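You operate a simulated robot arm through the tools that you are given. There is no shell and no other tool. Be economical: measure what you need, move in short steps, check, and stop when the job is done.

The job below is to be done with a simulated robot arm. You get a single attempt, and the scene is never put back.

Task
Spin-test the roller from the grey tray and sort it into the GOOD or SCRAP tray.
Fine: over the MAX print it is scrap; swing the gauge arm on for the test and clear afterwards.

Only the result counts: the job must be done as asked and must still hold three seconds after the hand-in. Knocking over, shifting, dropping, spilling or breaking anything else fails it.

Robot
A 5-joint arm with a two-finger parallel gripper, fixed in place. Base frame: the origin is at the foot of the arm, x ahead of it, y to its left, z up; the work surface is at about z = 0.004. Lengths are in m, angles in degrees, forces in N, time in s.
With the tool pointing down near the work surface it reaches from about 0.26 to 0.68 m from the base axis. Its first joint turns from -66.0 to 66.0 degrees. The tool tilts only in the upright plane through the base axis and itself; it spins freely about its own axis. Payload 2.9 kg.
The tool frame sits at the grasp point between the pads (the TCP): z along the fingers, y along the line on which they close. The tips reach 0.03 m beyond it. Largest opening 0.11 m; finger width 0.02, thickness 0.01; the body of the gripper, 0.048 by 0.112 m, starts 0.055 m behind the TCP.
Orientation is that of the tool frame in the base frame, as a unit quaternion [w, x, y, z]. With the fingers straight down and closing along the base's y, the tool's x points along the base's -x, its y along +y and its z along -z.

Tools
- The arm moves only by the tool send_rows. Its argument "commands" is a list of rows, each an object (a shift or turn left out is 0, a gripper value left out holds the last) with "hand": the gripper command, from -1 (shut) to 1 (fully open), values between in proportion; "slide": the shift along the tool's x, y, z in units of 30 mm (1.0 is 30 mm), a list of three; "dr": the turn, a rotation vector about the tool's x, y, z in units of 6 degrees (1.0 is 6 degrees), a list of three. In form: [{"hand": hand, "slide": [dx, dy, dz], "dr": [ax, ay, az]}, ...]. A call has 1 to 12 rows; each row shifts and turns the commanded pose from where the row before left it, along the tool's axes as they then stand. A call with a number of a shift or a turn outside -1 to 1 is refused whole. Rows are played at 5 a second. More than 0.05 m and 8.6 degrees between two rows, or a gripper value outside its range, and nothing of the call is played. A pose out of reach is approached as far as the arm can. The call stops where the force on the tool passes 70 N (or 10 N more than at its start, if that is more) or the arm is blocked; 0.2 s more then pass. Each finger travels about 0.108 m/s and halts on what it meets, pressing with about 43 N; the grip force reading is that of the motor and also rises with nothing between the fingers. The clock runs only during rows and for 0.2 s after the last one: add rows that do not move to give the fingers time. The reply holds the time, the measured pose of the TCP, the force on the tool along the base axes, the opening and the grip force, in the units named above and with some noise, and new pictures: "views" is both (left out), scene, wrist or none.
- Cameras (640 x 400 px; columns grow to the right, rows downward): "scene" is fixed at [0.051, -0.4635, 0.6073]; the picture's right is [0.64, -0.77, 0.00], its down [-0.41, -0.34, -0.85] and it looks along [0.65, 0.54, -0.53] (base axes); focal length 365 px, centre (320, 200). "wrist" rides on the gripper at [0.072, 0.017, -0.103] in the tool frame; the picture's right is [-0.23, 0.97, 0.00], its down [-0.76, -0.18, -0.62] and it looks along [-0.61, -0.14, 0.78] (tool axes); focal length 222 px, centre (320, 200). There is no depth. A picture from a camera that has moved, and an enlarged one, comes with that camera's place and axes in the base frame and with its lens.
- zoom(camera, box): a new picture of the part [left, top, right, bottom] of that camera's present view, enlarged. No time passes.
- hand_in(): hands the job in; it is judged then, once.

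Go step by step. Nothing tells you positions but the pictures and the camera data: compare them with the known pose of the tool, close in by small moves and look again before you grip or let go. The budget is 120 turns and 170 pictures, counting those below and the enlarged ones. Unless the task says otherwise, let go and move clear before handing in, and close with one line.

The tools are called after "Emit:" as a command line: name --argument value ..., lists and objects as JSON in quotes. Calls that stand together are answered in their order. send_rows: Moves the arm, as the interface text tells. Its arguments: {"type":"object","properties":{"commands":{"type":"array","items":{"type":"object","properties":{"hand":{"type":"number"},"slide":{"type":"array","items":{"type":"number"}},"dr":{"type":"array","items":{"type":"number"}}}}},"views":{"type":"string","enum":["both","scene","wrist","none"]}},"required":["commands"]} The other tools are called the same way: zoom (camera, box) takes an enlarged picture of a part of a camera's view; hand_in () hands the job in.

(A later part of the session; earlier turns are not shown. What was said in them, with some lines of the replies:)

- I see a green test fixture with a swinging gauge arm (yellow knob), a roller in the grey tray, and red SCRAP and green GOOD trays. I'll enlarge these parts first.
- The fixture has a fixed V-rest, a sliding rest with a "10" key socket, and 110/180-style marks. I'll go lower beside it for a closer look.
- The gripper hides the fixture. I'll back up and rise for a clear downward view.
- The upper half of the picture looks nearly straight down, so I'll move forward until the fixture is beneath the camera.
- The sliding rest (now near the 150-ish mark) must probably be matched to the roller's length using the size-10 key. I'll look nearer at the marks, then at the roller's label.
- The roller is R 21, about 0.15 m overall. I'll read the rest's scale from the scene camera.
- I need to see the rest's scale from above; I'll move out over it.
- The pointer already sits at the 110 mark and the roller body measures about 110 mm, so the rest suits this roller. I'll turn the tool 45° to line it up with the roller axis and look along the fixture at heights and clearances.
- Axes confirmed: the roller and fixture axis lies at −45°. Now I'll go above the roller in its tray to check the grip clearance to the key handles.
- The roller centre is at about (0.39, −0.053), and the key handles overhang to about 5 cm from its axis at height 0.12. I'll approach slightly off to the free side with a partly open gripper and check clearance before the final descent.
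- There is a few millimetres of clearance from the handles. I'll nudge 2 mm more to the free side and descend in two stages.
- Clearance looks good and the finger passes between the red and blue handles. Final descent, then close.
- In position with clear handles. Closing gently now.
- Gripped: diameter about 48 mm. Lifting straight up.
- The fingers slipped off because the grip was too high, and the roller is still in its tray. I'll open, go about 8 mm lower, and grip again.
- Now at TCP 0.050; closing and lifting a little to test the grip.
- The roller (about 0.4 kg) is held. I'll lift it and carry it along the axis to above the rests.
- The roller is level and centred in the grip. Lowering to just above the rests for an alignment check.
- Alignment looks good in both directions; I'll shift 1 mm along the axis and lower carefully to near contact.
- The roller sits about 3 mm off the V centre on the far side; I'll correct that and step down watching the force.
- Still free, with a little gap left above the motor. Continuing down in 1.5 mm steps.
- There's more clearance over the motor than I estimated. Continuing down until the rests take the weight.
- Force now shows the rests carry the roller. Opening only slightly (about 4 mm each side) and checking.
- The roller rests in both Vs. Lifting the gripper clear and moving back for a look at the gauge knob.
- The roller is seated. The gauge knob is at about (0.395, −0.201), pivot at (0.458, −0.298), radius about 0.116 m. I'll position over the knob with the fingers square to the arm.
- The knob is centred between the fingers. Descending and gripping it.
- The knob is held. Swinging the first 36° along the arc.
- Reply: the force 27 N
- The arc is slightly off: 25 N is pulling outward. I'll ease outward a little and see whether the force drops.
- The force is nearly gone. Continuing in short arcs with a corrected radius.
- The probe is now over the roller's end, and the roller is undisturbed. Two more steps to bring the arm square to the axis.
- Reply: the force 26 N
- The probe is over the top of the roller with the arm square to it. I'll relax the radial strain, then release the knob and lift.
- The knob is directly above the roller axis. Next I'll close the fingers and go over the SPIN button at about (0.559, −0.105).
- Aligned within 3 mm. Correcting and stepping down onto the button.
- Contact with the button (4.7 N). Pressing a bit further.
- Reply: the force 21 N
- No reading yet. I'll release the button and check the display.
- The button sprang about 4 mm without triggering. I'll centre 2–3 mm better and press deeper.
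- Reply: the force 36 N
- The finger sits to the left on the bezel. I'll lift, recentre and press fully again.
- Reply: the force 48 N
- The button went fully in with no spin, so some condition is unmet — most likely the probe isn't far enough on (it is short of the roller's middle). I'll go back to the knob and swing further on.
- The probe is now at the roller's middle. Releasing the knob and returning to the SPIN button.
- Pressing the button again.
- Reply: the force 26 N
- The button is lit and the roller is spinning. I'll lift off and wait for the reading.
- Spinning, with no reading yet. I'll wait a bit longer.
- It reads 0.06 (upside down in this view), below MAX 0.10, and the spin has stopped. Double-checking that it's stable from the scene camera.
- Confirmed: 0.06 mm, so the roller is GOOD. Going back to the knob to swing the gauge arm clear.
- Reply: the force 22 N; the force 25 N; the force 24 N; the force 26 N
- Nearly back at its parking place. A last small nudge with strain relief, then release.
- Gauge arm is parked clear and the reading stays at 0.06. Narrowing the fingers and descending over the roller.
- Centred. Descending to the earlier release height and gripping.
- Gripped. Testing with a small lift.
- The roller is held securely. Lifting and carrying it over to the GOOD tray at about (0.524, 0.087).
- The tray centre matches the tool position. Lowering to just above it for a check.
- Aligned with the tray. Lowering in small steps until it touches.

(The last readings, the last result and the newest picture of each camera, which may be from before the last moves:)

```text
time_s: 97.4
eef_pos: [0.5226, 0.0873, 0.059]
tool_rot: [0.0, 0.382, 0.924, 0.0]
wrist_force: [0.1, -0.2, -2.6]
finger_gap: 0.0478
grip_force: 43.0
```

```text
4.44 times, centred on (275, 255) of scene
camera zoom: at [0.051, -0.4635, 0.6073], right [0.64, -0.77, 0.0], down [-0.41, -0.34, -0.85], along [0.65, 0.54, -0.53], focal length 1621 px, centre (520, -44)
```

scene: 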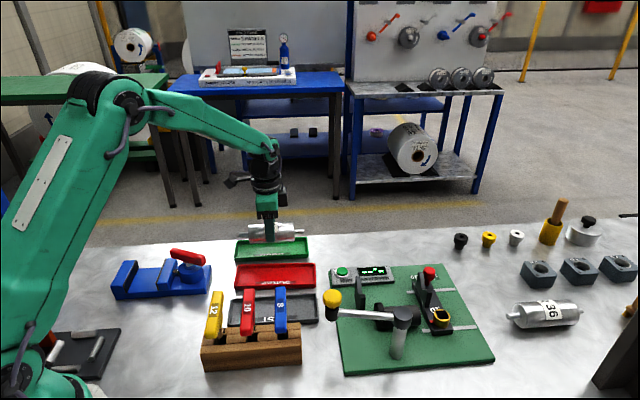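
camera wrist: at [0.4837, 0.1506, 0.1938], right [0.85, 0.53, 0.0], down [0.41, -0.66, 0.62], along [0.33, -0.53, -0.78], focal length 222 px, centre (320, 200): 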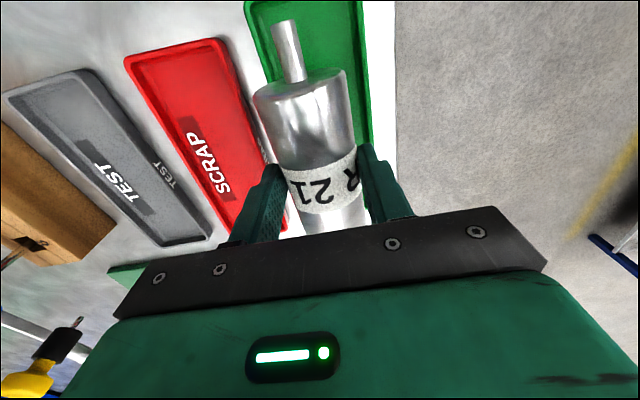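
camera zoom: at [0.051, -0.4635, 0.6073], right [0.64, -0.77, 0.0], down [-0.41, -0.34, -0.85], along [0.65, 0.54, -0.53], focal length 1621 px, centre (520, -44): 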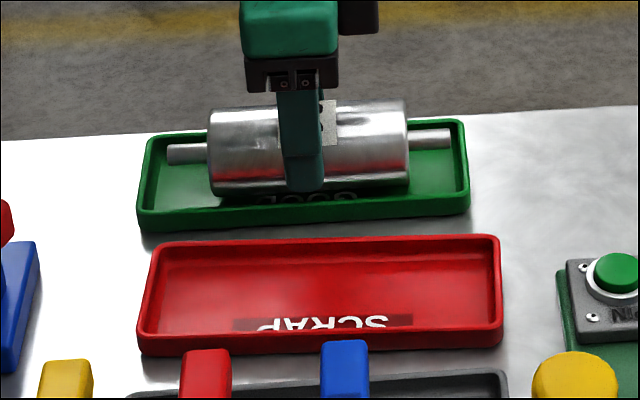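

Emit:
send_rows --commands '[{"slide": [0, 0, 0.07]}, {"slide": [0, 0, 0.07]}, {}]' --views "none"

```text
time_s: 98.2
eef_pos: [0.5247, 0.0875, 0.0553]
tool_rot: [0.0, 0.382, 0.924, 0.0]
wrist_force: [0.2, -0.8, -2.9]
finger_gap: 0.0477
grip_force: 42.8
```

Emit:
send_rows --commands '[{"slide": [0, 0, 0.06]}, {"slide": [0, 0, 0.05]}, {}]' --views "none"

```text
time_s: 99.0
eef_pos: [0.5248, 0.0875, 0.0536]
tool_rot: [0.001, 0.382, 0.924, 0.0]
wrist_force: [-8.7, -1.8, 24.5]
finger_gap: 0.0477
grip_force: 42.7
```

Contact with the tray floor. Easing up slightly, opening gently, and lifting clear.

Emit:
send_rows --commands '[{"slide": [0, 0, -0.05]}, {"hand": -0.1}, {"hand": -0.05}, {"hand": 0.05}, {"hand": 0.15}, {}]' --views "none"

Emit:
zoom --camera "scene" --box '[220, 210, 330, 300]'

```text
time_s: 100.4
eef_pos: [0.5243, 0.087, 0.053]
tool_rot: [0.0, 0.382, 0.924, -0.001]
wrist_force: [0.4, -0.4, 0.0]
finger_gap: 0.0634
grip_force: 0.1
```

```text
4.44 times, centred on (275, 255) of scene
camera zoom: at [0.051, -0.4635, 0.6073], right [0.64, -0.77, 0.0], down [-0.41, -0.34, -0.85], along [0.65, 0.54, -0.53], focal length 1621 px, centre (520, -44)
```

zoom: 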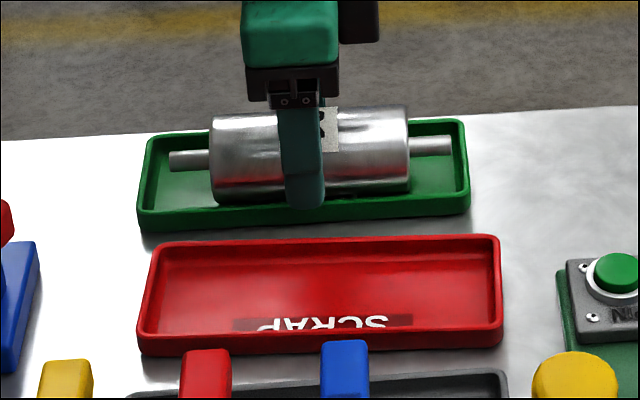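

Emit:
send_rows --commands '[{"slide": [0, 0, -0.4]}, {"slide": [0, 0, -0.7]}, {"slide": [0, 0, -0.9]}, {"slide": [0, 0, -0.9]}, {"slide": [0, 0, -0.9]}, {"slide": [0, 0, -0.9]}, {"slide": [0, 0, -0.9]}, {}, {}]'

Emit:
zoom --camera "scene" --box '[190, 210, 510, 390]'

```text
time_s: 102.4
eef_pos: [0.5243, 0.0879, 0.2206]
tool_rot: [0.001, 0.382, 0.924, 0.0]
wrist_force: [-0.8, 0.4, -1.0]
finger_gap: 0.0633
grip_force: 0.1
camera wrist: at [0.4841, 0.1515, 0.3233], right [0.85, 0.53, 0.0], down [0.41, -0.66, 0.62], along [0.33, -0.53, -0.78], focal length 222 px, centre (320, 200)
```

scene: 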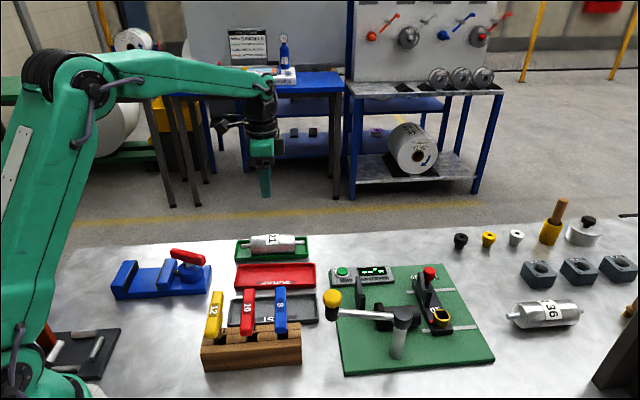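
wrist: 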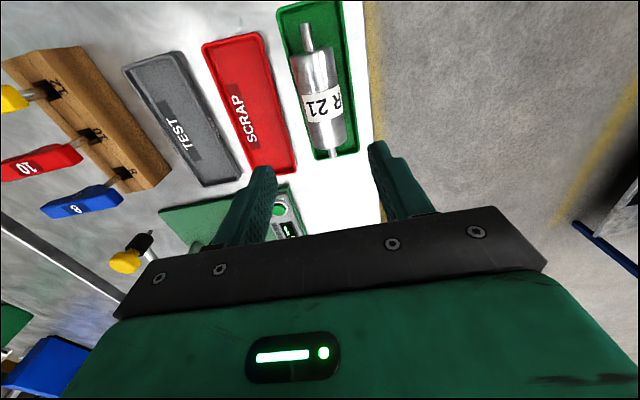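

```text
2.00 times, centred on (350, 300) of scene
camera zoom: at [0.051, -0.4635, 0.6073], right [0.64, -0.77, 0.0], down [-0.41, -0.34, -0.85], along [0.65, 0.54, -0.53], focal length 730 px, centre (260, 0)
```

zoom: 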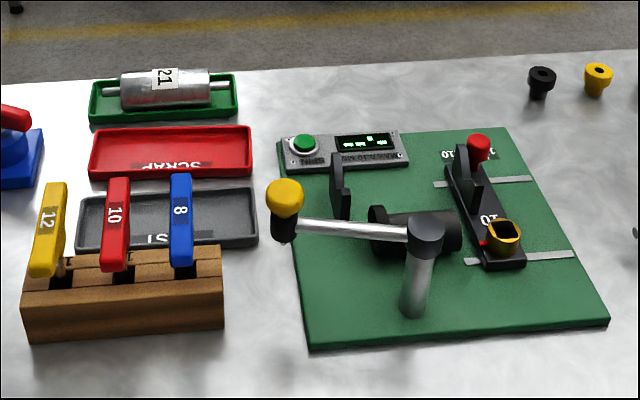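

The roller lies in the GOOD tray, the gauge arm is swung clear, the gripper is away, and nothing else has moved. Handing in.

Emit:
hand_in

```text
The job is handed in.
```

The roller read 0.06 mm on the spin test, under the 0.10 mm MAX, so it is in the GOOD tray; the gauge arm is swung clear and the job is handed in.
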